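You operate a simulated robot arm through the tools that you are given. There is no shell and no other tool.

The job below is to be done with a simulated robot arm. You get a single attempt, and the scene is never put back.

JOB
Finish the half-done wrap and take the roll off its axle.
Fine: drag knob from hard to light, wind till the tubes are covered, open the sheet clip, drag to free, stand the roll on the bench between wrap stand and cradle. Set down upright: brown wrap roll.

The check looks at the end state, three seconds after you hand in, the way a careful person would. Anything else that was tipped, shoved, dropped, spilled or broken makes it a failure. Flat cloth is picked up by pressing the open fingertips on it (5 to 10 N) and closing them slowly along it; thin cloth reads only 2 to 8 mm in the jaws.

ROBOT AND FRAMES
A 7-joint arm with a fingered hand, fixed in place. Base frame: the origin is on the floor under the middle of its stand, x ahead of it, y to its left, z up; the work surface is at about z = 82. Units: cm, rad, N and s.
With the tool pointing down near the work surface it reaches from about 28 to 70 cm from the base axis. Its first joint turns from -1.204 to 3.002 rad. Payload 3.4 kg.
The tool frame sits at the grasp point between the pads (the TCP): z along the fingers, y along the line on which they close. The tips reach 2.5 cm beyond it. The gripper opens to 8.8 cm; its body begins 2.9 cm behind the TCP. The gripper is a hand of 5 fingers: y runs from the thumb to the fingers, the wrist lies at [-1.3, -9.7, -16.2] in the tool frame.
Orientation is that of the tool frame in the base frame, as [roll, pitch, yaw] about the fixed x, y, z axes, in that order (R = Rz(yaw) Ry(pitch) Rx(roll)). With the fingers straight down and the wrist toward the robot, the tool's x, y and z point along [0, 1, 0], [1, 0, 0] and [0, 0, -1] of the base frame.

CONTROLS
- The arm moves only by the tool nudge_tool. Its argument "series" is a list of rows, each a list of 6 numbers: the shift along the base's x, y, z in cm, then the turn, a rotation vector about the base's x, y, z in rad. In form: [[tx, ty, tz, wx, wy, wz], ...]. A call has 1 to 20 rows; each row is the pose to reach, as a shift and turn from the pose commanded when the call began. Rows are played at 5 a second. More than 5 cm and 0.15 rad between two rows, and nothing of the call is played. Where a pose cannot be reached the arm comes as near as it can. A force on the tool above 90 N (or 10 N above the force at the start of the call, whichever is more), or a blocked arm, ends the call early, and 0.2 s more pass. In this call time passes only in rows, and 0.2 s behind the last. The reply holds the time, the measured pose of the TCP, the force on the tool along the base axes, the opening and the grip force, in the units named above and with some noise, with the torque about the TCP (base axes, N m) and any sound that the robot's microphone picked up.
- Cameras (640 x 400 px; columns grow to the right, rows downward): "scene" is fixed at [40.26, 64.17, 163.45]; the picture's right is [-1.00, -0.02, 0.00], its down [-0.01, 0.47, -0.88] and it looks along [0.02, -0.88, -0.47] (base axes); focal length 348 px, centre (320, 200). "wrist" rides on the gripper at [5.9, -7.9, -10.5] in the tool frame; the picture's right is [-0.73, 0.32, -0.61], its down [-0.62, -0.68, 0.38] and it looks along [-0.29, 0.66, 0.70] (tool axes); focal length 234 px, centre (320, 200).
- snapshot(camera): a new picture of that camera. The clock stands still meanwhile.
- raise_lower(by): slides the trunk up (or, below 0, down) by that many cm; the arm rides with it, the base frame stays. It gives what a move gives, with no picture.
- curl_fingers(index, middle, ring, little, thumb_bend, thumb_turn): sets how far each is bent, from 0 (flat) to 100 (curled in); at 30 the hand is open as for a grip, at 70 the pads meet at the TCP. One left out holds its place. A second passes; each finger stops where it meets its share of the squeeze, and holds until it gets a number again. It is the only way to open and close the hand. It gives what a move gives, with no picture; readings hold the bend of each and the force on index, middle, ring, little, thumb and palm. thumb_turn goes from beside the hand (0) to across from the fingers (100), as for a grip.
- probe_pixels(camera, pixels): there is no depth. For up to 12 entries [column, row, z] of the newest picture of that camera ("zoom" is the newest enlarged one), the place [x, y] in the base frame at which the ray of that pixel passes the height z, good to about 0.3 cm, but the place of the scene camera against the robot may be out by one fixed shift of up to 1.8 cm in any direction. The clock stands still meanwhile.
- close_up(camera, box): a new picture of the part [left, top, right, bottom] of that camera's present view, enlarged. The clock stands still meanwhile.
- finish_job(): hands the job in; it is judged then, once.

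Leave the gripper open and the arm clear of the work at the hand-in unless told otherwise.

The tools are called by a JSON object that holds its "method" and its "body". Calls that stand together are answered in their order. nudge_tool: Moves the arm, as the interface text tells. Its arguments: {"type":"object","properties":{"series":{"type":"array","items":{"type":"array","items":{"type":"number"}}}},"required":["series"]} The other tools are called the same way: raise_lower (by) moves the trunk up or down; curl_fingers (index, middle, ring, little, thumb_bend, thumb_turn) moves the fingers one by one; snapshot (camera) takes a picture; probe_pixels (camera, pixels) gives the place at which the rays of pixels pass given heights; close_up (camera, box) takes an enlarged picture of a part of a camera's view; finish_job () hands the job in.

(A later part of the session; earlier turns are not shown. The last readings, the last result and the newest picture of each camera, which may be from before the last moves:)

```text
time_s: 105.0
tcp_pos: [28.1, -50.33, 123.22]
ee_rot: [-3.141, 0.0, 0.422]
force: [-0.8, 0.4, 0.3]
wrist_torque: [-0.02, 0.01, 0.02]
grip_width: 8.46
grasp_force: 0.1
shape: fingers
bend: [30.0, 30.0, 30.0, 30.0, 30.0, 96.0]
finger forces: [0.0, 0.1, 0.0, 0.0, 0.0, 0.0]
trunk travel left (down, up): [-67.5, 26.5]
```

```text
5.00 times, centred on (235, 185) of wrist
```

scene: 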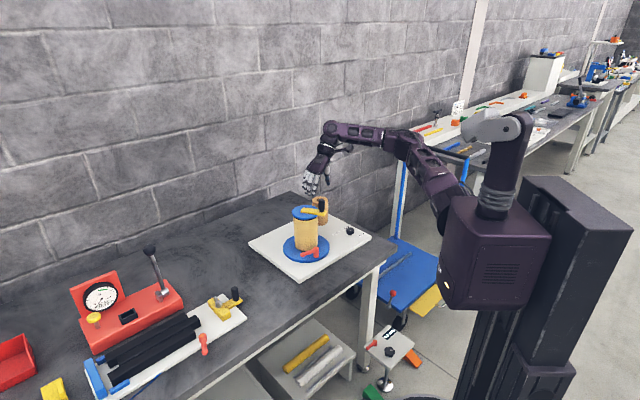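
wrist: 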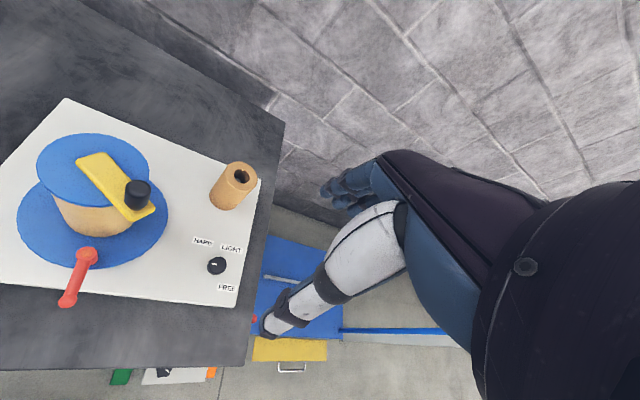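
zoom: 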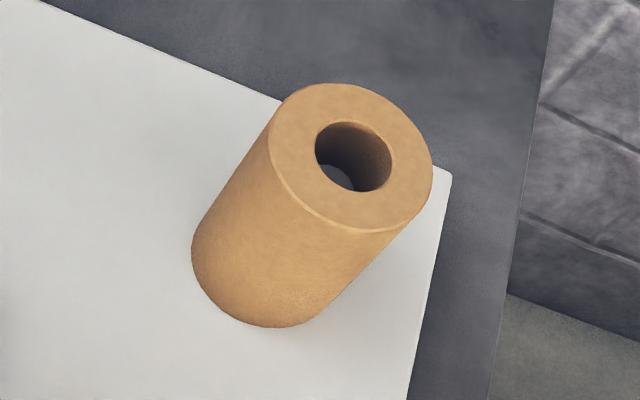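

{"method": "probe_pixels", "body": {"camera": "zoom", "pixels": [[350, 158, 95], [268, 148, 95], [433, 170, 95], [345, 83, 95], [360, 233, 95], [192, 252, 83.2], [262, 328, 83.2], [338, 295, 83.2], [337, 180, 88], [450, 175, 83]]}}

```text
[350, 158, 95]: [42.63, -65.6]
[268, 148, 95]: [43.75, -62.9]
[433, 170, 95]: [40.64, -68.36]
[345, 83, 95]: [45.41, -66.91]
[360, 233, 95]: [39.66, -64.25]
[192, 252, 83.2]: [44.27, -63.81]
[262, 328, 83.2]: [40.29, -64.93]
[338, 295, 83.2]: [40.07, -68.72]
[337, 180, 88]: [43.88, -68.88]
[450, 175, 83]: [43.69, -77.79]
```

The roll is about 6.5 cm across with its top near z 94.3, centred near (42.7, -65.9), and a light axle stub is visible deep in the hole. The open hand (8.8 cm) fits over it. I'll lower the trunk 12 cm first, then correct the hand height.

{"method": "raise_lower", "body": {"by": -12}}

{"method": "nudge_tool", "body": {"series": [[0, 0, 3, 0, 0, 0], [0, 0, 7, 0, 0, 0], [0, 0, 11, 0, 0, 0]]}}

{"method": "raise_lower", "body": {"by": -12}}

{"method": "snapshot", "body": {"camera": "scene"}}

```text
time_s: 106.5
tcp_pos: [28.35, -50.31, 111.17]
ee_rot: [3.141, 0.0, 0.42]
force: [-0.3, -0.2, -0.5]
wrist_torque: [-0.01, 0.0, 0.0]
grip_width: 8.46
grasp_force: 0.1
shape: fingers
bend: [30.0, 30.0, 30.0, 30.0, 30.0, 96.0]
finger forces: [0.0, 0.1, 0.0, 0.0, 0.0, 0.0]
trunk travel left (down, up): [-55.5, 38.5]
```

```text
time_s: 107.3
tcp_pos: [28.53, -50.24, 122.35]
ee_rot: [-3.141, -0.001, 0.421]
force: [0.7, 0.3, 1.1]
wrist_torque: [0.01, 0.01, 0.02]
grip_width: 8.48
grasp_force: 0.1
shape: fingers
bend: [30.0, 30.0, 30.0, 30.0, 30.0, 96.0]
finger forces: [0.1, 0.0, 0.0, 0.0, 0.0, 0.0]
trunk travel left (down, up): [-55.5, 38.5]
```

```text
time_s: 108.8
tcp_pos: [28.54, -50.37, 110.3]
ee_rot: [3.142, -0.001, 0.421]
force: [0.3, 0.4, 1.1]
wrist_torque: [0.01, 0.01, 0.02]
grip_width: 8.48
grasp_force: 0.1
shape: fingers
bend: [30.0, 30.0, 30.0, 30.0, 30.0, 96.0]
finger forces: [0.0, 0.1, 0.1, 0.0, 0.0, 0.0]
trunk travel left (down, up): [-43.5, 50.5]
```

```text
taken
```

scene: 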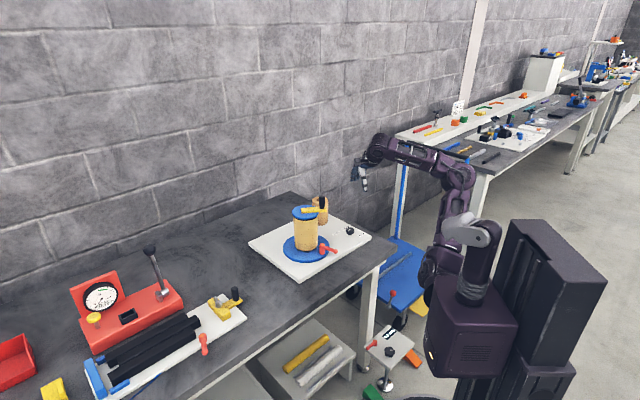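

The trunk is 24 cm lower and nothing is near the arm. I'll now move the hand over the roll at z about 109 to test the reach, turning the yaw to 0.57 so it points radially.

{"method": "nudge_tool", "body": {"series": [[2.4, -2.6, 0, 0, 0, 0.03], [4.8, -5.2, 0, 0, 0, 0.06], [7.1, -7.8, 0, 0, 0, 0.09], [9.5, -10.4, 0, 0, 0, 0.12], [11.9, -13, 0, 0, 0, 0.15], [14.2, -15.6, 0, 0, 0, 0.15]]}}

{"method": "snapshot", "body": {"camera": "wrist"}}

{"method": "close_up", "body": {"camera": "scene", "box": [270, 140, 400, 260]}}

```text
time_s: 110.2
tcp_pos: [40.91, -63.73, 109.11]
ee_rot: [3.141, 0.0, 0.575]
force: [0.9, 0.0, -0.9]
wrist_torque: [0.0, -0.02, 0.03]
grip_width: 8.48
grasp_force: 0.1
shape: fingers
bend: [30.0, 30.0, 30.0, 30.0, 30.0, 96.0]
finger forces: [0.1, 0.0, 0.1, 0.0, 0.1, 0.0]
out of reach, approached as far as the arm can: row 5, 6
trunk travel left (down, up): [-43.5, 50.5]
```

```text
taken
```

wrist: 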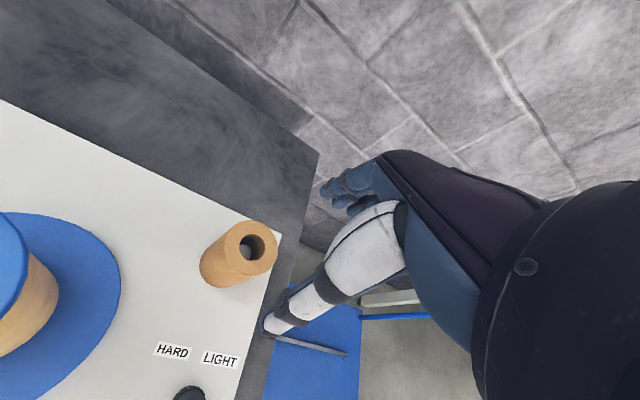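

```text
3.33 times, centred on (335, 200) of scene
```

zoom: 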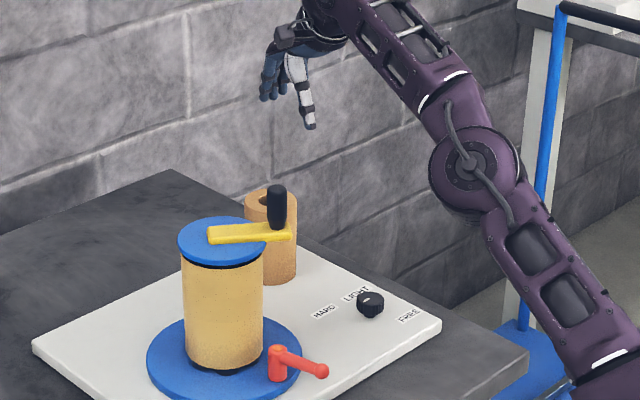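

The arm stops at radius 75.7 here, about 3 cm short. Tilting the hand outward by 0.16 rad gains nearly 3 cm, and it gains more lower down. First I'll measure the roll precisely from this closer view.

{"method": "close_up", "body": {"camera": "wrist", "box": [180, 200, 300, 300]}}

```text
4.00 times, centred on (240, 250) of wrist
```

zoom: 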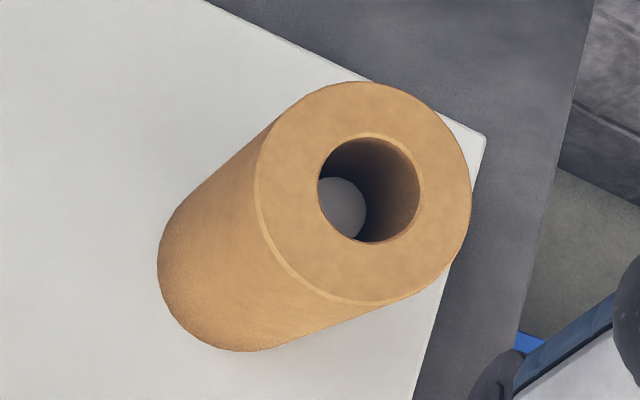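

{"method": "probe_pixels", "body": {"camera": "zoom", "pixels": [[363, 192, 94.3], [255, 190, 94.3], [471, 195, 94.3], [360, 81, 94.3], [375, 303, 94.3], [158, 260, 83.2], [235, 351, 83.2], [342, 209, 88], [342, 209, 90], [487, 137, 83]]}}

```text
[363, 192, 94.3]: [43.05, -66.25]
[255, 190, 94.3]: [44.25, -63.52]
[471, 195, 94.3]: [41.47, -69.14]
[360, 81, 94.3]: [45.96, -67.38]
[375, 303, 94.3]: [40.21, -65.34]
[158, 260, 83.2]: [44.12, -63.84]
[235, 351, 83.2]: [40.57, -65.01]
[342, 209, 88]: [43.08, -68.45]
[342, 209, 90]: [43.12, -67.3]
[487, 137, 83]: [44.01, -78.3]
```

The roll's centre reads (43.0, -66.4) with radius about 3.1, and the grey axle end is visible well down inside the hole. I'll lower to z 100 (tips still above the roll), tilt 0.18 rad outward, then slide out over the roll.

{"method": "nudge_tool", "body": {"series": [[0, 0, -3, -0.05, -0.033, 0], [0, 0, -6, -0.1, -0.065, 0], [0, 0, -9, -0.151, -0.098, 0], [0.7, -0.9, -9, -0.151, -0.098, 0], [1.4, -1.8, -9, -0.151, -0.098, 0], [2.1, -2.65, -9, -0.151, -0.098, 0]]}}

{"method": "snapshot", "body": {"camera": "wrist"}}

{"method": "close_up", "body": {"camera": "scene", "box": [280, 160, 370, 240]}}

```text
time_s: 111.6
tcp_pos: [42.84, -66.56, 99.96]
ee_rot: [2.962, 0.0, 0.571]
force: [-0.2, 0.5, 0.8]
wrist_torque: [-0.01, 0.0, 0.02]
grip_width: 8.46
grasp_force: 0.1
shape: fingers
bend: [30.0, 30.0, 30.0, 30.0, 30.0, 96.0]
finger forces: [0.0, 0.0, 0.1, 0.0, 0.1, 0.0]
trunk travel left (down, up): [-43.5, 50.5]
```

```text
taken
```

wrist: 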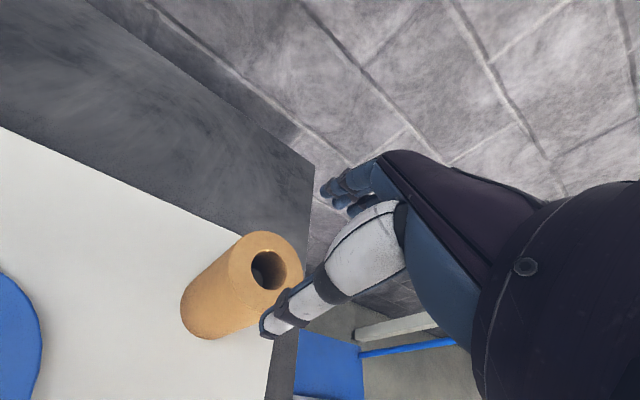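

```text
5.00 times, centred on (325, 200) of scene
```

zoom: 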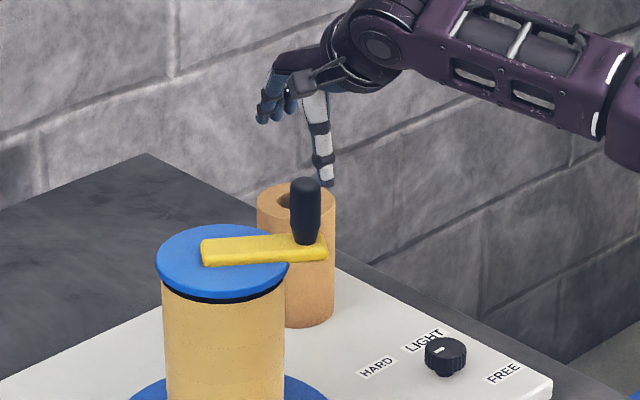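

The arm reached (42.8, -66.6, 100) with the tilt. I'll measure the roll's top rim in this close view to fine-tune the centring.

{"method": "close_up", "body": {"camera": "wrist", "box": [170, 210, 330, 350]}}

```text
2.86 times, centred on (250, 280) of wrist
```

zoom: 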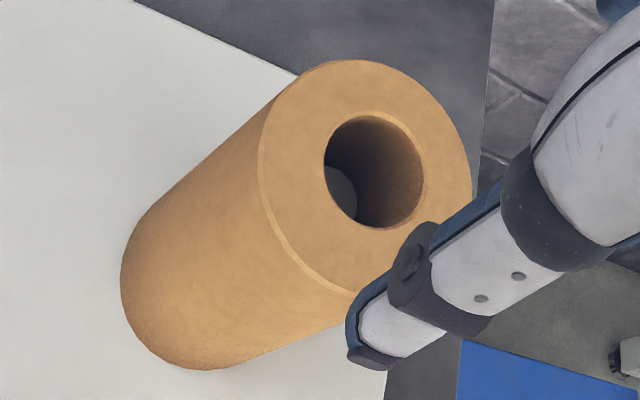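

{"method": "probe_pixels", "body": {"camera": "zoom", "pixels": [[372, 172, 94.3], [372, 172, 95], [258, 165, 94.3], [472, 180, 94.3], [355, 60, 94.3], [355, 290, 94.3], [122, 280, 83.2], [205, 370, 83.2]]}}

```text
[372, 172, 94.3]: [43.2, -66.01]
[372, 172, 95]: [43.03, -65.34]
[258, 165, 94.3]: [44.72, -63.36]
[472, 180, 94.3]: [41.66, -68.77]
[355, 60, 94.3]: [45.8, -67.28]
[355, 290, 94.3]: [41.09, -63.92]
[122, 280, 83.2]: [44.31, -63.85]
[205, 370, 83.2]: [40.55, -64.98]
```

The roll centre is at (43.1, -66.3). I'll shift (+0.15, +0.4) to balance the tilt and descend in small steps to z 92.8, watching the force.

{"method": "nudge_tool", "body": {"series": [[0.15, 0.4, -1, 0, 0, 0], [0.15, 0.4, -2.5, 0, 0, 0], [0.15, 0.4, -4, 0, 0, 0], [0.15, 0.4, -5.3, 0, 0, 0], [0.15, 0.4, -6.3, 0, 0, 0], [0.15, 0.4, -7.1, 0, 0, 0]]}}

{"method": "snapshot", "body": {"camera": "wrist"}}

{"method": "close_up", "body": {"camera": "scene", "box": [285, 170, 355, 235]}}

```text
time_s: 113.0
tcp_pos: [43.01, -66.09, 93.02]
ee_rot: [2.96, -0.001, 0.571]
force: [0.8, -0.3, 2.3]
wrist_torque: [-0.07, -0.06, 0.03]
grip_width: 8.7
grasp_force: 1.4
shape: fingers
bend: [29.0, 30.0, 30.0, 30.0, 30.0, 96.0]
finger forces: [2.6, 0.0, 0.0, 0.1, 0.0, 0.1]
trunk travel left (down, up): [-43.5, 50.5]
```

```text
taken
```

wrist: 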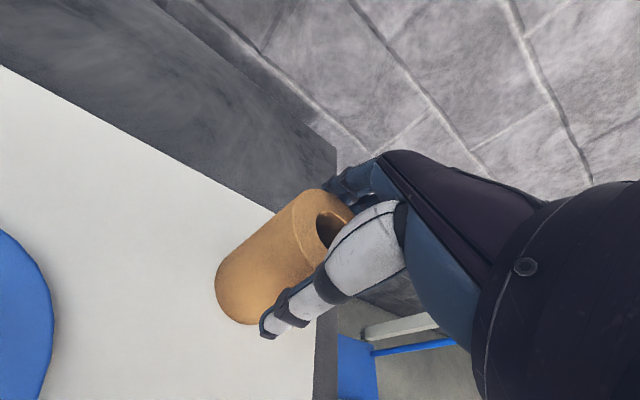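

```text
6.15 times, centred on (320, 202) of scene
```

zoom: 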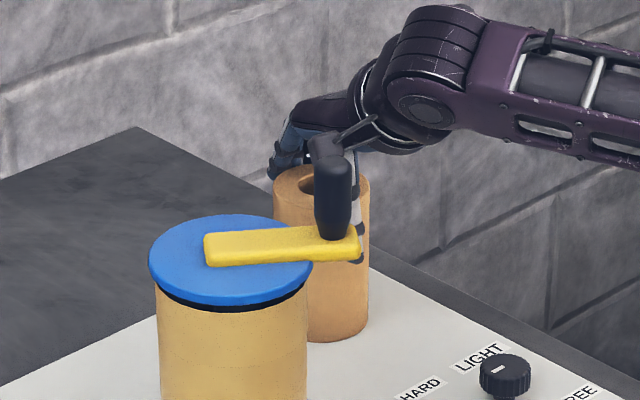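

The index feels a light 2.6 N contact. I'll zoom in to see how the fingers sit around the roll.

{"method": "close_up", "body": {"camera": "wrist", "box": [210, 150, 410, 340]}}

{"method": "close_up", "body": {"camera": "scene", "box": [305, 180, 340, 225]}}

```text
2.11 times, centred on (310, 245) of wrist
```

zoom: 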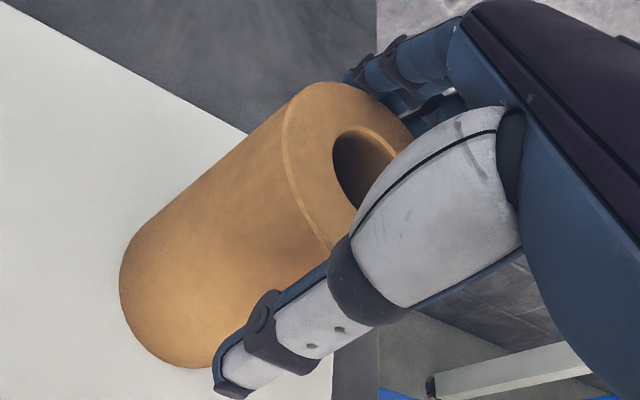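

```text
8.89 times, centred on (322, 202) of scene
```

zoom: 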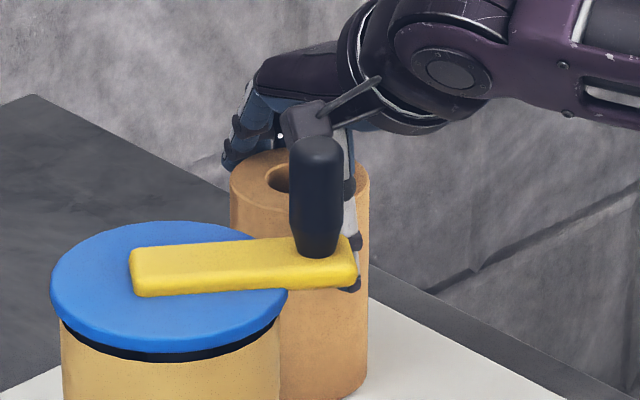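

Thumb and fingers straddle the roll's upper part as intended. I'll close gently, index, middle and ring with the thumb, and read the balance.

{"method": "curl_fingers", "body": {"index": 46, "middle": 46, "ring": 40, "little": 34, "thumb_bend": 48}}

{"method": "close_up", "body": {"camera": "wrist", "box": [210, 150, 410, 340]}}

{"method": "close_up", "body": {"camera": "scene", "box": [300, 175, 345, 235]}}

```text
time_s: 114.0
tcp_pos: [43.09, -66.19, 93.01]
ee_rot: [2.961, 0.0, 0.569]
force: [3.6, -2.6, 6.9]
wrist_torque: [-0.16, -0.13, 0.01]
grip_width: 6.32
grasp_force: 6.2
shape: fingers
bend: [37.0, 43.0, 40.0, 34.0, 44.0, 97.0]
finger forces: [6.9, 2.5, 0.1, 0.0, 3.7, 0.0]
trunk travel left (down, up): [-43.5, 50.5]
```

```text
2.11 times, centred on (310, 245) of wrist
```

zoom: 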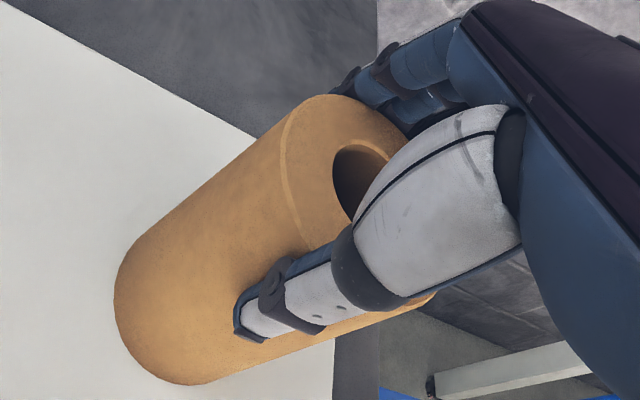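

```text
6.67 times, centred on (322, 205) of scene
```

zoom: 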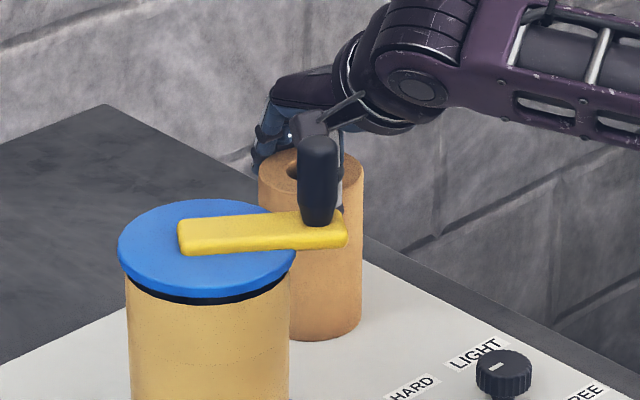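

The index is blocked early at 37 with a 6.9 N upward push, so it sits on the roll's rim, and the roll lies toward the index side of the hand. I'll reopen, shift (+0.75, +0.5) across, lower 0.5 cm, and close again.

{"method": "curl_fingers", "body": {"index": 27, "middle": 28, "ring": 28, "little": 28, "thumb_bend": 30}}

{"method": "nudge_tool", "body": {"series": [[0.2, 0.1, 1.0, 0, 0, 0], [0.6, 0.4, 1.0, 0, 0, 0], [0.9, 0.4, 0.5, 0, 0, 0], [0.9, 0.4, 0, 0, 0, 0], [0.9, 0.4, -0.5, 0, 0, 0]]}}

{"method": "close_up", "body": {"camera": "wrist", "box": [210, 150, 410, 340]}}

```text
time_s: 115.0
tcp_pos: [43.07, -66.26, 92.82]
ee_rot: [2.962, -0.002, 0.572]
force: [-0.1, -0.1, -0.5]
wrist_torque: [-0.01, 0.0, 0.02]
grip_width: 8.83
grasp_force: 0.0
shape: fingers
bend: [27.0, 28.0, 28.0, 28.0, 30.0, 96.0]
finger forces: [0.0, 0.0, 0.0, 0.0, 0.0, 0.0]
trunk travel left (down, up): [-43.5, 50.5]
```

```text
time_s: 116.2
tcp_pos: [44.06, -65.88, 92.38]
ee_rot: [2.962, -0.002, 0.572]
force: [0.8, 0.1, -0.4]
wrist_torque: [-0.01, 0.05, -0.02]
grip_width: 8.86
grasp_force: 0.1
shape: fingers
bend: [27.0, 28.0, 28.0, 28.0, 30.0, 96.0]
finger forces: [0.1, 0.0, 0.0, 0.2, 0.1, 0.1]
trunk travel left (down, up): [-43.5, 50.5]
```

```text
2.11 times, centred on (310, 245) of wrist
```

zoom: 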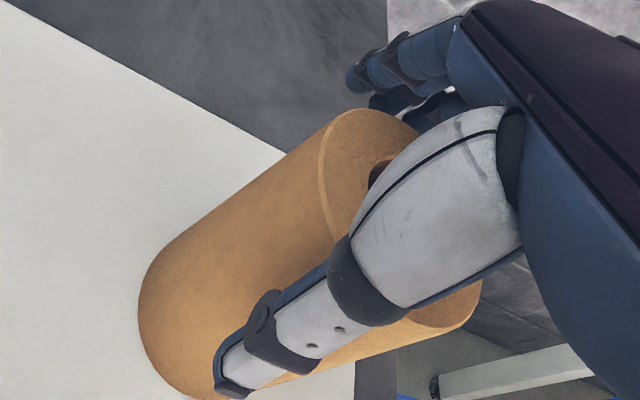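

There is no contact now, and the roll is more central behind the thumb. I'll close again.

{"method": "curl_fingers", "body": {"index": 46, "middle": 46, "ring": 46, "little": 36, "thumb_bend": 46}}

{"method": "close_up", "body": {"camera": "wrist", "box": [210, 150, 410, 340]}}

{"method": "close_up", "body": {"camera": "scene", "box": [300, 175, 345, 235]}}

```text
time_s: 117.2
tcp_pos: [44.08, -65.89, 92.45]
ee_rot: [2.962, -0.003, 0.572]
force: [0.7, -1.9, 0.9]
wrist_torque: [-0.06, 0.01, 0.04]
grip_width: 5.45
grasp_force: 3.8
shape: fingers
bend: [46.0, 42.0, 45.0, 36.0, 43.0, 97.0]
finger forces: [0.4, 2.7, 0.7, 0.0, 2.1, 0.1]
trunk travel left (down, up): [-43.5, 50.5]
```

```text
2.11 times, centred on (310, 245) of wrist
```

zoom: 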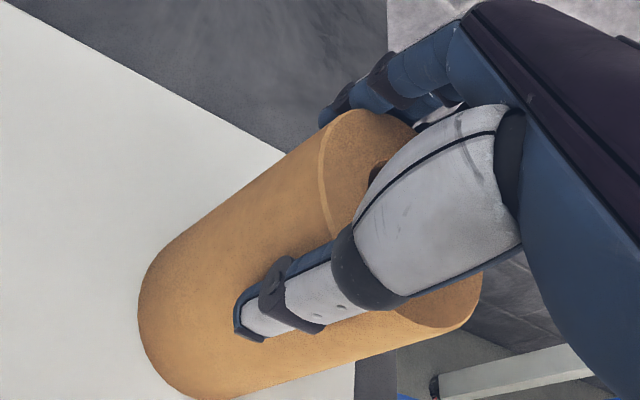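

```text
6.67 times, centred on (322, 205) of scene
```

zoom: 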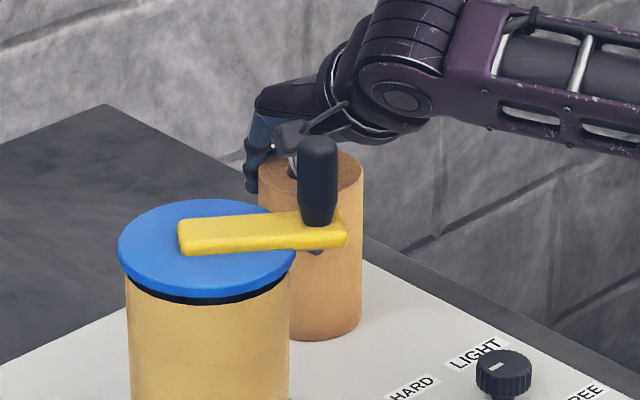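

This is a well-balanced grip: middle 42 opposite thumb 43, with index 46 and ring 45 symmetric and almost no vertical force. I'll squeeze firmly.

{"method": "curl_fingers", "body": {"index": 56, "middle": 54, "ring": 56, "thumb_bend": 66}}

{"method": "close_up", "body": {"camera": "wrist", "box": [210, 150, 410, 340]}}

```text
time_s: 118.2
tcp_pos: [44.1, -65.8, 92.4]
ee_rot: [2.962, -0.002, 0.57]
force: [5.6, -5.1, 5.1]
wrist_torque: [-0.14, -0.05, 0.08]
grip_width: 4.8
grasp_force: 14.9
shape: fingers
bend: [51.0, 45.0, 48.0, 36.0, 46.0, 98.0]
finger forces: [4.8, 6.5, 6.1, 0.0, 11.0, 0.1]
trunk travel left (down, up): [-43.5, 50.5]
```

```text
2.11 times, centred on (310, 245) of wrist
```

zoom: 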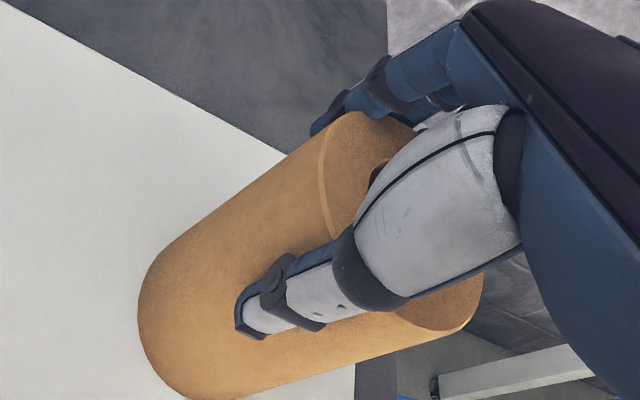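

The grip is firm (4.8 / 6.5 / 6.1 N against 11 N thumb). I'll lift by the trunk, which moves straight up: first 3 cm, to check the roll comes along.

{"method": "raise_lower", "body": {"by": 3}}

{"method": "close_up", "body": {"camera": "scene", "box": [285, 165, 365, 245]}}

{"method": "close_up", "body": {"camera": "wrist", "box": [180, 150, 410, 380]}}

```text
time_s: 119.0
tcp_pos: [44.02, -65.92, 95.23]
ee_rot: [2.965, 0.0, 0.572]
force: [0.9, -3.9, -3.2]
wrist_torque: [-0.21, -0.1, 0.06]
grip_width: 4.71
grasp_force: 13.5
shape: fingers
bend: [52.0, 46.0, 48.0, 36.0, 46.0, 97.0]
finger forces: [2.9, 6.5, 5.6, 0.0, 11.2, 0.0]
trunk travel left (down, up): [-46.5, 47.5]
```

```text
5.00 times, centred on (325, 205) of scene
```

zoom: 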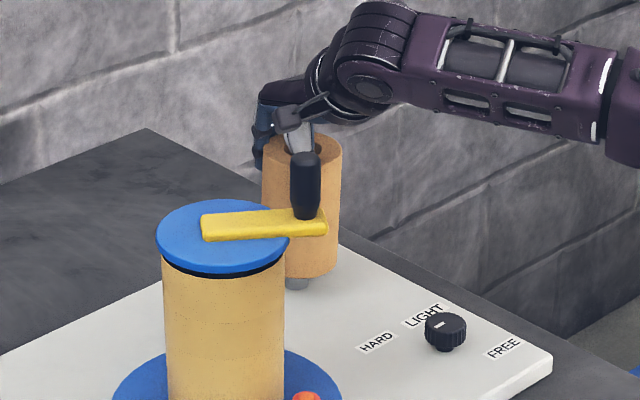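

```text
1.74 times, centred on (295, 265) of wrist
```

zoom: 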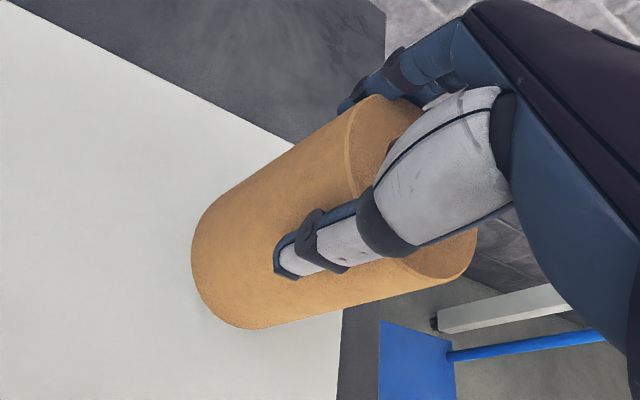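

The roll rises with the hand and the grey axle is now visible beneath it. I'll continue lifting by 9 cm.

{"method": "raise_lower", "body": {"by": 9}}

{"method": "close_up", "body": {"camera": "scene", "box": [285, 145, 375, 235]}}

```text
time_s: 120.2
tcp_pos: [44.01, -65.86, 104.46]
ee_rot: [2.962, -0.003, 0.571]
force: [-0.2, -0.3, -1.4]
wrist_torque: [0.02, -0.01, 0.0]
grip_width: 4.71
grasp_force: 13.1
shape: fingers
bend: [53.0, 46.0, 49.0, 36.0, 46.0, 97.0]
finger forces: [2.5, 6.0, 4.8, 0.0, 13.0, 0.1]
trunk travel left (down, up): [-55.5, 38.5]
```

```text
4.44 times, centred on (330, 190) of scene
```

zoom: 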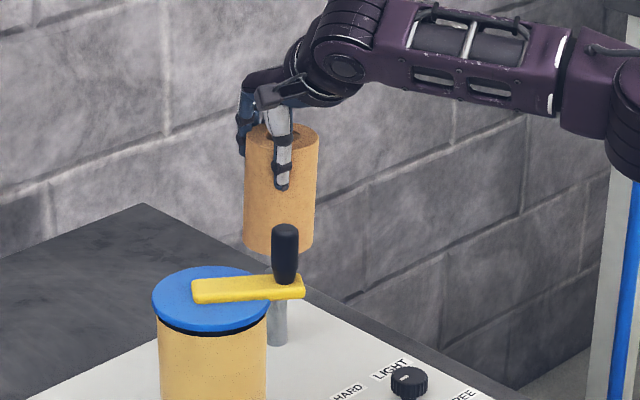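

The roll is off the axle, whose top is well below the roll's bottom, and it hangs straight. I'll raise 13 cm more so its bottom (about z 108) clears the crank handle (105.4).

{"method": "raise_lower", "body": {"by": 13}}

{"method": "snapshot", "body": {"camera": "scene"}}

{"method": "snapshot", "body": {"camera": "wrist"}}

```text
time_s: 121.8
tcp_pos: [44.03, -65.99, 117.29]
ee_rot: [2.961, 0.0, 0.571]
force: [-0.1, -0.4, -2.0]
wrist_torque: [0.02, -0.04, 0.0]
grip_width: 4.72
grasp_force: 13.3
shape: fingers
bend: [53.0, 46.0, 49.0, 36.0, 46.0, 97.0]
finger forces: [2.4, 6.1, 4.8, 0.0, 13.0, 0.0]
trunk travel left (down, up): [-68.5, 25.5]
```

```text
taken
```

scene: 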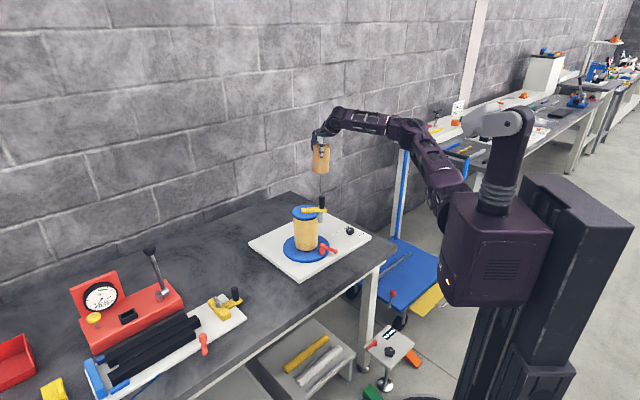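

```text
taken
```

wrist: 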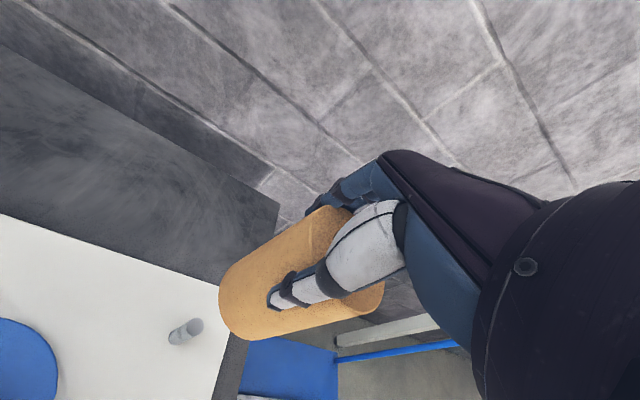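

The roll is held well, with its bottom at about z 108. I'll carry it over to above the gap, ending with the roll over (63, -27.5), in 16 small rows with a slow yaw so the hand stays radial and the roll stays upright.

{"method": "nudge_tool", "body": {"series": [[1.2, 2.5, 0, 0, 0, 0.037], [2.4, 4.9, 0, 0, 0, 0.074], [3.6, 7.4, 0, 0, 0, 0.11], [4.9, 9.9, 0, 0, 0, 0.147], [6.1, 12.3, 0, 0, 0, 0.184], [7.3, 14.8, 0, 0, 0, 0.221], [8.5, 17.2, 0, 0, 0, 0.257], [9.7, 19.7, 0, 0, 0, 0.294], [10.9, 22.2, 0, 0, 0, 0.331], [12.1, 24.6, 0, 0, 0, 0.368], [13.3, 27.1, 0, 0, 0, 0.404], [14.6, 29.6, 0, 0, 0, 0.441], [15.8, 32.0, 0, 0, 0, 0.478], [17.0, 34.5, 0, 0, 0, 0.515], [18.2, 36.9, 0, 0, 0, 0.551], [19.4, 39.4, 0, 0, 0, 0.588]]}}

{"method": "snapshot", "body": {"camera": "scene"}}

{"method": "snapshot", "body": {"camera": "wrist"}}

```text
time_s: 125.2
tcp_pos: [63.74, -26.35, 117.58]
ee_rot: [2.964, -0.001, 1.159]
force: [0.5, 0.4, -1.7]
wrist_torque: [0.0, -0.04, 0.0]
grip_width: 4.66
grasp_force: 13.3
shape: fingers
bend: [53.0, 46.0, 49.0, 36.0, 46.0, 97.0]
finger forces: [2.4, 6.2, 4.7, 0.0, 12.6, 0.0]
trunk travel left (down, up): [-68.5, 25.5]
```

```text
taken
```

scene: 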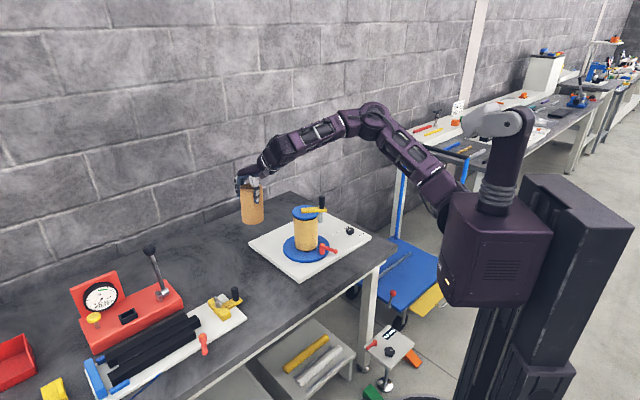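

```text
taken
```

wrist: 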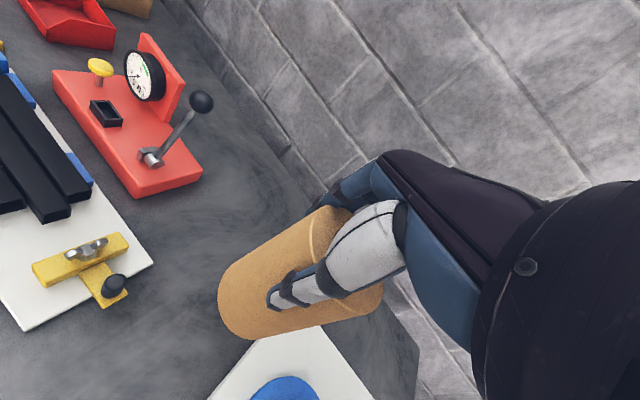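

The roll is above the gap, hanging upright; the tower and crank are unchanged. The bench spot below is clear, with the cradle corner about 16 cm away. I'll descend 24 cm smoothly, to about 1.5 cm above contact.

{"method": "nudge_tool", "body": {"series": [[0, 0, -2.5, 0, 0, 0], [0, 0, -5, 0, 0, 0], [0, 0, -7.5, 0, 0, 0], [0, 0, -10, 0, 0, 0], [0, 0, -12.5, 0, 0, 0], [0, 0, -15, 0, 0, 0], [0, 0, -17.5, 0, 0, 0], [0, 0, -20, 0, 0, 0], [0, 0, -22, 0, 0, 0], [0, 0, -23.5, 0, 0, 0], [0, 0, -24.3, 0, 0, 0]]}}

{"method": "close_up", "body": {"camera": "scene", "box": [200, 200, 320, 310]}}

{"method": "snapshot", "body": {"camera": "wrist"}}

```text
time_s: 127.6
tcp_pos: [61.24, -27.7, 95.65]
ee_rot: [2.963, 0.0, 1.16]
force: [0.1, -0.5, -2.1]
wrist_torque: [0.0, 0.0, 0.01]
grip_width: 4.66
grasp_force: 12.9
shape: fingers
bend: [53.0, 46.0, 49.0, 36.0, 46.0, 97.0]
finger forces: [2.4, 6.0, 4.8, 0.0, 12.5, 0.0]
out of reach, approached as far as the arm can: row 8, 9, 10, 11
trunk travel left (down, up): [-68.5, 25.5]
```

```text
3.64 times, centred on (260, 255) of scene
```

zoom: 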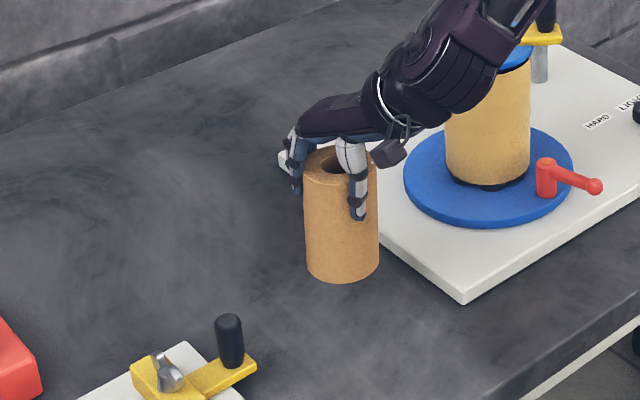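

```text
taken
```

wrist: 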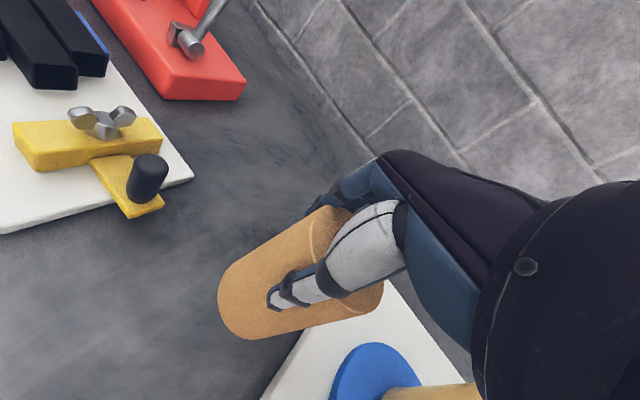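

The arm hit its low-reach limit at (61.2, -27.7, 95.7), with the roll still about 4 cm above the bench. I'll go back up 12 cm over the intended spot, lower the trunk 12 cm for reach, then finish the descent.

{"method": "nudge_tool", "body": {"series": [[0.5, 0.3, 3, 0, 0, 0], [1.1, 0.6, 6, 0, 0, 0], [1.7, 1.0, 9, 0, 0, 0], [2.2, 1.3, 12, 0, 0, 0]]}}

{"method": "raise_lower", "body": {"by": -12}}

{"method": "close_up", "body": {"camera": "scene", "box": [200, 200, 320, 310]}}

```text
time_s: 128.6
tcp_pos: [63.47, -26.24, 107.57]
ee_rot: [2.963, -0.001, 1.16]
force: [-0.1, 0.6, -1.2]
wrist_torque: [0.01, -0.03, -0.06]
grip_width: 4.63
grasp_force: 12.9
shape: fingers
bend: [53.0, 46.0, 49.0, 36.0, 46.0, 97.0]
finger forces: [2.3, 6.1, 4.6, 0.1, 12.4, 0.1]
trunk travel left (down, up): [-68.5, 25.5]
```

```text
time_s: 130.1
tcp_pos: [63.62, -26.09, 95.49]
ee_rot: [2.963, -0.001, 1.158]
force: [1.2, -0.2, -1.7]
wrist_torque: [0.02, -0.02, -0.02]
grip_width: 4.65
grasp_force: 13.2
shape: fingers
bend: [53.0, 46.0, 49.0, 36.0, 46.0, 97.0]
finger forces: [2.4, 6.2, 4.6, 0.1, 12.4, 0.0]
trunk travel left (down, up): [-56.5, 37.5]
```

```text
3.64 times, centred on (260, 255) of scene
```

zoom: 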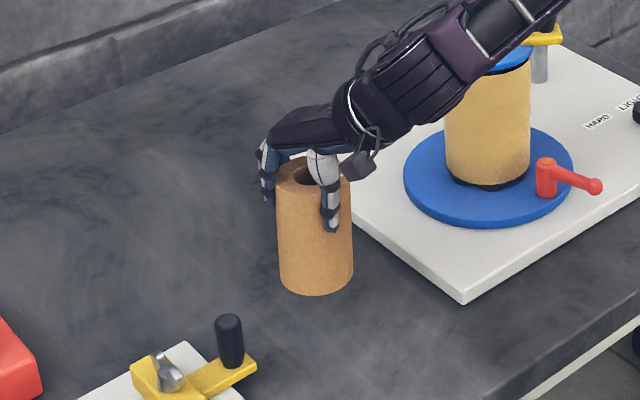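

The roll is now at about (63.2, -27.0) with its bottom about 4 cm above the bench. I'll lower 3.4 cm gently, then feel for contact in fine steps.

{"method": "nudge_tool", "body": {"series": [[0, 0, -0.8, 0, 0, 0], [0, 0, -1.6, 0, 0, 0], [0, 0, -2.4, 0, 0, 0], [0, 0, -3.0, 0, 0, 0], [0, 0, -3.4, 0, 0, 0]]}}

{"method": "close_up", "body": {"camera": "scene", "box": [225, 215, 305, 285]}}

```text
time_s: 131.3
tcp_pos: [63.42, -26.18, 92.05]
ee_rot: [2.961, 0.0, 1.159]
force: [0.8, 0.6, -1.5]
wrist_torque: [0.02, -0.03, 0.03]
grip_width: 4.65
grasp_force: 12.5
shape: fingers
bend: [53.0, 46.0, 49.0, 36.0, 46.0, 97.0]
finger forces: [2.4, 6.1, 4.6, 0.0, 12.4, 0.1]
trunk travel left (down, up): [-56.5, 37.5]
```

```text
5.71 times, centred on (265, 250) of scene
```

zoom: 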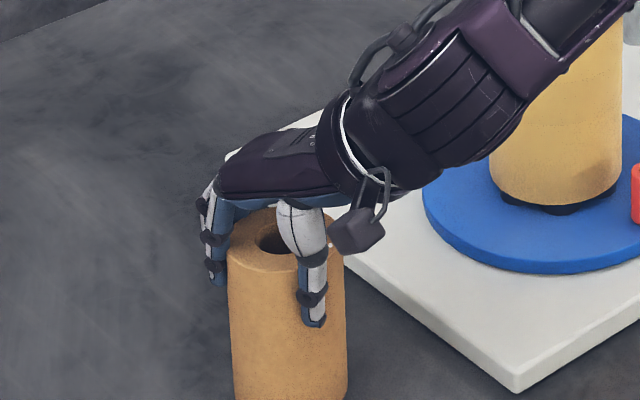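

There is no contact yet (-1.5 N, the roll's weight). I'll take finer steps down.

{"method": "nudge_tool", "body": {"series": [[0, 0, -0.2, 0, 0, 0], [0, 0, -0.4, 0, 0, 0], [0, 0, -0.6, 0, 0, 0]]}}

{"method": "close_up", "body": {"camera": "scene", "box": [225, 225, 305, 295]}}

```text
time_s: 132.1
tcp_pos: [63.6, -26.08, 91.37]
ee_rot: [2.961, -0.004, 1.16]
force: [0.8, 0.6, -2.3]
wrist_torque: [0.07, 0.0, 0.02]
grip_width: 4.63
grasp_force: 12.5
shape: fingers
bend: [53.0, 46.0, 49.0, 36.0, 46.0, 97.0]
finger forces: [2.5, 6.0, 4.7, 0.0, 12.3, 0.0]
trunk travel left (down, up): [-56.5, 37.5]
```

```text
5.71 times, centred on (265, 260) of scene
```

zoom: 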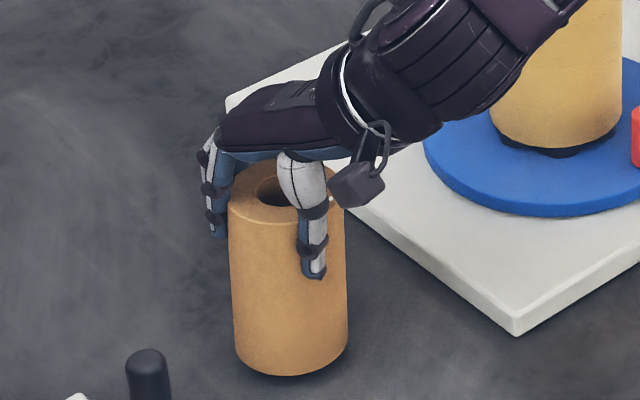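

The base is very close to the bench, with just a thin shadow under it. I'll continue in 0.2 cm steps until the vertical force turns upward.

{"method": "nudge_tool", "body": {"series": [[0, 0, -0.15, 0, 0, 0], [0, 0, -0.3, 0, 0, 0]]}}

{"method": "nudge_tool", "body": {"series": [[0, 0, -0.1, 0, 0, 0], [0, 0, -0.2, 0, 0, 0]]}}

{"method": "close_up", "body": {"camera": "scene", "box": [235, 245, 295, 295]}}

```text
time_s: 132.7
tcp_pos: [63.49, -26.1, 91.22]
ee_rot: [2.962, -0.002, 1.16]
force: [-0.1, -0.1, -2.3]
wrist_torque: [0.04, -0.01, -0.02]
grip_width: 4.64
grasp_force: 13.1
shape: fingers
bend: [53.0, 46.0, 49.0, 36.0, 46.0, 97.0]
finger forces: [2.3, 6.1, 4.6, 0.0, 12.3, 0.0]
trunk travel left (down, up): [-56.5, 37.5]
```

```text
time_s: 133.3
tcp_pos: [63.59, -26.18, 91.02]
ee_rot: [2.961, -0.002, 1.159]
force: [0.1, 0.4, -2.4]
wrist_torque: [0.07, 0.02, 0.02]
grip_width: 4.66
grasp_force: 12.6
shape: fingers
bend: [53.0, 46.0, 49.0, 36.0, 46.0, 97.0]
finger forces: [2.3, 6.0, 4.7, 0.0, 12.4, 0.0]
trunk travel left (down, up): [-56.5, 37.5]
```

```text
8.00 times, centred on (265, 270) of scene
```

zoom: 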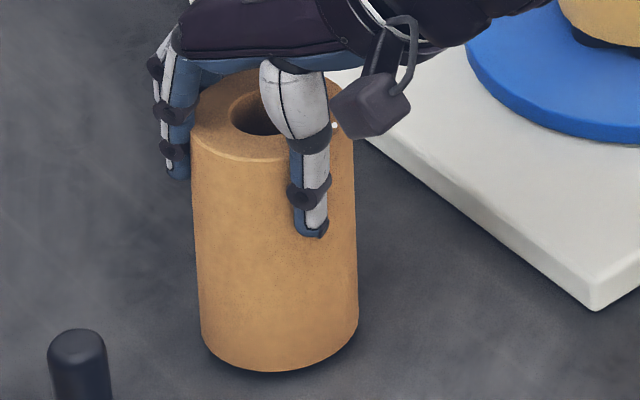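

The roll leans about 3° toward the robot in the hand but is nearly vertical, and there is still a few millimetres' gap. I'll keep lowering in small steps until it touches.

{"method": "nudge_tool", "body": {"series": [[0, 0, -0.15, 0, 0, 0], [0, 0, -0.3, 0, 0, 0]]}}

{"method": "nudge_tool", "body": {"series": [[0, 0, -0.15, 0, 0, 0], [0, 0, -0.3, 0, 0, 0]]}}

{"method": "close_up", "body": {"camera": "scene", "box": [235, 245, 295, 295]}}

```text
time_s: 133.9
tcp_pos: [63.57, -26.28, 90.77]
ee_rot: [2.961, 0.0, 1.159]
force: [-0.1, 0.0, -2.0]
wrist_torque: [0.01, 0.0, 0.03]
grip_width: 4.66
grasp_force: 12.7
shape: fingers
bend: [53.0, 46.0, 49.0, 36.0, 46.0, 97.0]
finger forces: [2.5, 6.1, 4.6, 0.1, 12.4, 0.0]
trunk travel left (down, up): [-56.5, 37.5]
```

```text
time_s: 134.5
tcp_pos: [63.53, -26.08, 90.53]
ee_rot: [2.96, 0.0, 1.16]
force: [2.5, 1.0, 5.7]
wrist_torque: [-0.08, -0.02, 0.04]
grip_width: 4.65
grasp_force: 13.5
shape: fingers
bend: [53.0, 46.0, 49.0, 36.0, 46.0, 97.0]
finger forces: [3.9, 6.2, 4.7, 0.0, 12.5, 0.0]
trunk travel left (down, up): [-56.5, 37.5]
```

```text
8.00 times, centred on (265, 270) of scene
```

zoom: 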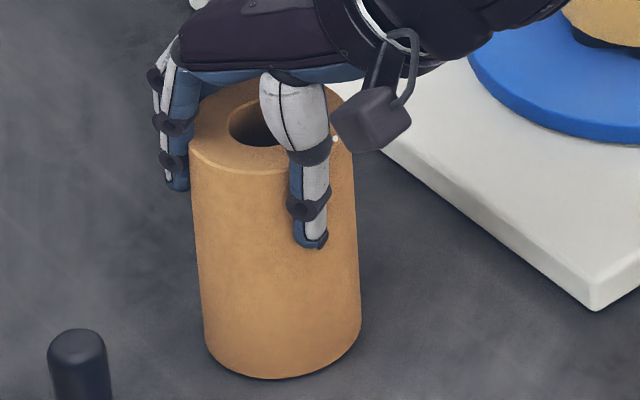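

Contact is made (+5.7 N). To set it truly flat I'll lift 0.4 cm, straighten the roll by turning +0.045 rad about y, and set it down again.

{"method": "nudge_tool", "body": {"series": [[0, 0, 0.4, 0, 0, 0], [0.1, 0, 0.4, 0, 0.022, 0], [0.2, 0, 0.4, 0, 0.045, 0], [0.2, 0, 0.2, 0, 0.045, 0], [0.2, 0, 0.05, 0, 0.045, 0]]}}

{"method": "nudge_tool", "body": {"series": [[0, 0, -0.1, 0, 0, 0], [0, 0, -0.2, 0, 0, 0]]}}

{"method": "close_up", "body": {"camera": "scene", "box": [235, 245, 295, 295]}}

```text
time_s: 135.7
tcp_pos: [63.85, -26.09, 90.6]
ee_rot: [3.002, 0.016, 1.16]
force: [1.1, 1.4, 2.8]
wrist_torque: [-0.05, -0.12, -0.01]
grip_width: 4.62
grasp_force: 13.1
shape: fingers
bend: [53.0, 46.0, 49.0, 36.0, 46.0, 97.0]
finger forces: [2.9, 6.1, 4.8, 0.0, 12.8, 0.0]
trunk travel left (down, up): [-56.5, 37.5]
```

```text
time_s: 136.3
tcp_pos: [63.61, -25.91, 90.49]
ee_rot: [3.0, 0.016, 1.159]
force: [1.8, 2.7, 8.8]
wrist_torque: [-0.17, -0.21, 0.05]
grip_width: 4.66
grasp_force: 13.5
shape: fingers
bend: [53.0, 46.0, 49.0, 36.0, 46.0, 97.0]
finger forces: [3.5, 6.0, 4.9, 0.1, 13.0, 0.0]
trunk travel left (down, up): [-56.5, 37.5]
```

```text
8.00 times, centred on (265, 270) of scene
```

zoom: 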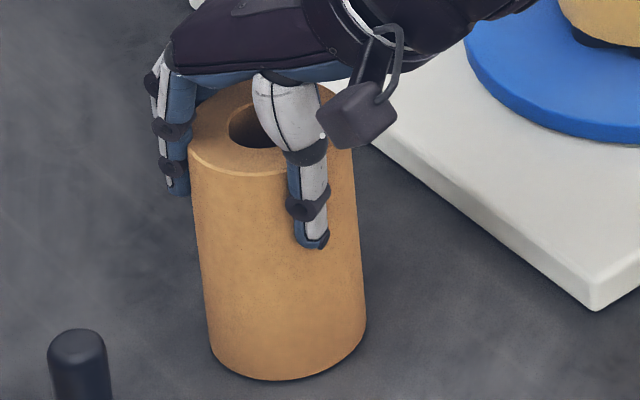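

The roll now looks vertical and rests on the bench with +8.8 N. I'll relax the squeeze first, then open the fingers.

{"method": "curl_fingers", "body": {"index": 49, "middle": 43, "ring": 46, "thumb_bend": 43}}

{"method": "curl_fingers", "body": {"index": 30, "middle": 30, "ring": 30, "little": 30, "thumb_bend": 30}}

{"method": "close_up", "body": {"camera": "scene", "box": [225, 235, 305, 300]}}

{"method": "close_up", "body": {"camera": "wrist", "box": [180, 150, 410, 380]}}

```text
time_s: 137.3
tcp_pos: [63.67, -26.13, 90.31]
ee_rot: [3.004, 0.017, 1.159]
force: [-0.6, 0.3, -0.9]
wrist_torque: [-0.02, 0.03, 0.0]
grip_width: 5.25
grasp_force: 1.5
shape: fingers
bend: [49.0, 42.0, 46.0, 36.0, 41.0, 97.0]
finger forces: [0.3, 0.8, 0.3, 0.1, 1.9, 0.1]
trunk travel left (down, up): [-56.5, 37.5]
```

```text
time_s: 138.3
tcp_pos: [63.6, -26.22, 90.27]
ee_rot: [3.004, 0.018, 1.158]
force: [0.3, 0.2, -0.5]
wrist_torque: [0.03, 0.01, -0.02]
grip_width: 8.47
grasp_force: 0.0
shape: fingers
bend: [30.0, 30.0, 30.0, 30.0, 30.0, 96.0]
finger forces: [0.0, 0.0, 0.0, 0.1, 0.0, 0.1]
trunk travel left (down, up): [-56.5, 37.5]
```

```text
6.15 times, centred on (265, 268) of scene
```

zoom: 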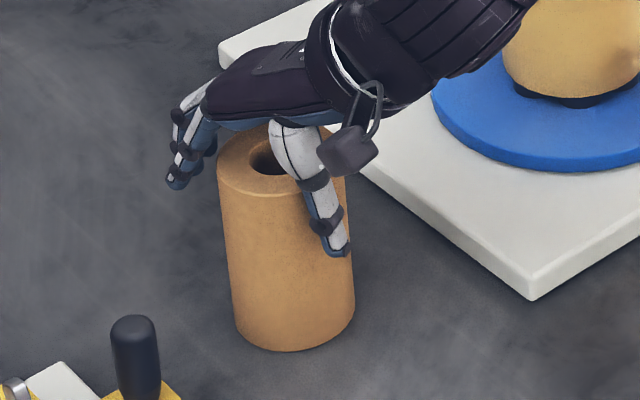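

```text
1.74 times, centred on (295, 265) of wrist
```

zoom: 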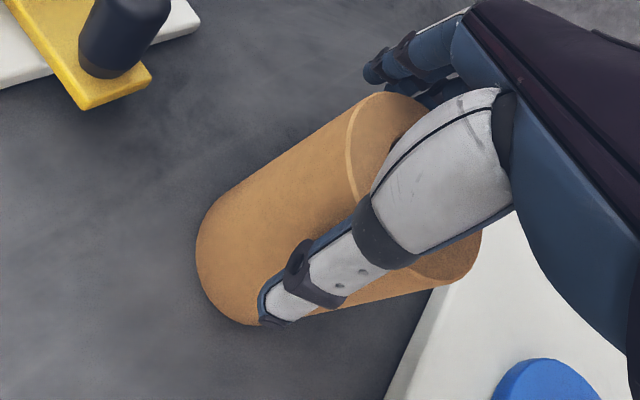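

The roll stands upright on its own with the hand fully open and no contact forces. I'll ease slightly back from the thumb side and rise straight up.

{"method": "nudge_tool", "body": {"series": [[-0.2, 0.1, 0.3, 0, 0, 0], [-0.35, 0.15, 1.5, 0, 0, 0], [-0.35, 0.15, 3.5, 0, 0, 0], [-0.35, 0.15, 6, 0, 0, 0], [-0.35, 0.15, 9, 0, 0, 0], [-0.35, 0.15, 12, 0, 0, 0]]}}

{"method": "snapshot", "body": {"camera": "scene"}}

{"method": "snapshot", "body": {"camera": "wrist"}}

```text
time_s: 139.7
tcp_pos: [63.49, -26.15, 102.25]
ee_rot: [3.001, 0.018, 1.16]
force: [-0.2, 0.9, 1.0]
wrist_torque: [0.02, 0.03, 0.0]
grip_width: 8.44
grasp_force: 0.0
shape: fingers
bend: [30.0, 30.0, 30.0, 30.0, 30.0, 96.0]
finger forces: [0.0, 0.0, 0.0, 0.0, 0.0, 0.1]
trunk travel left (down, up): [-56.5, 37.5]
```

```text
taken
```

scene: 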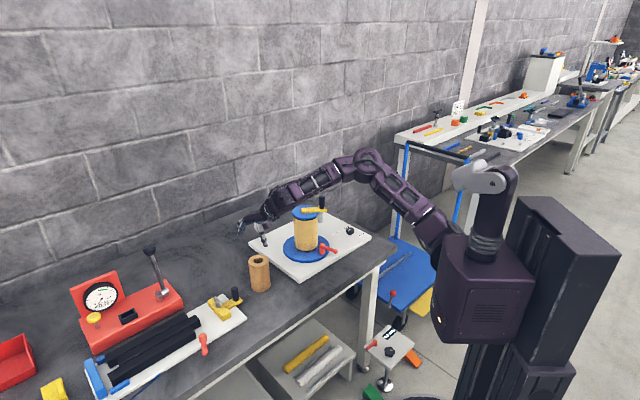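

```text
taken
```

wrist: 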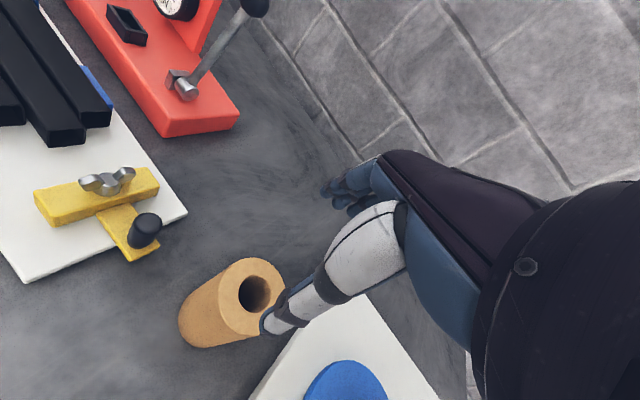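

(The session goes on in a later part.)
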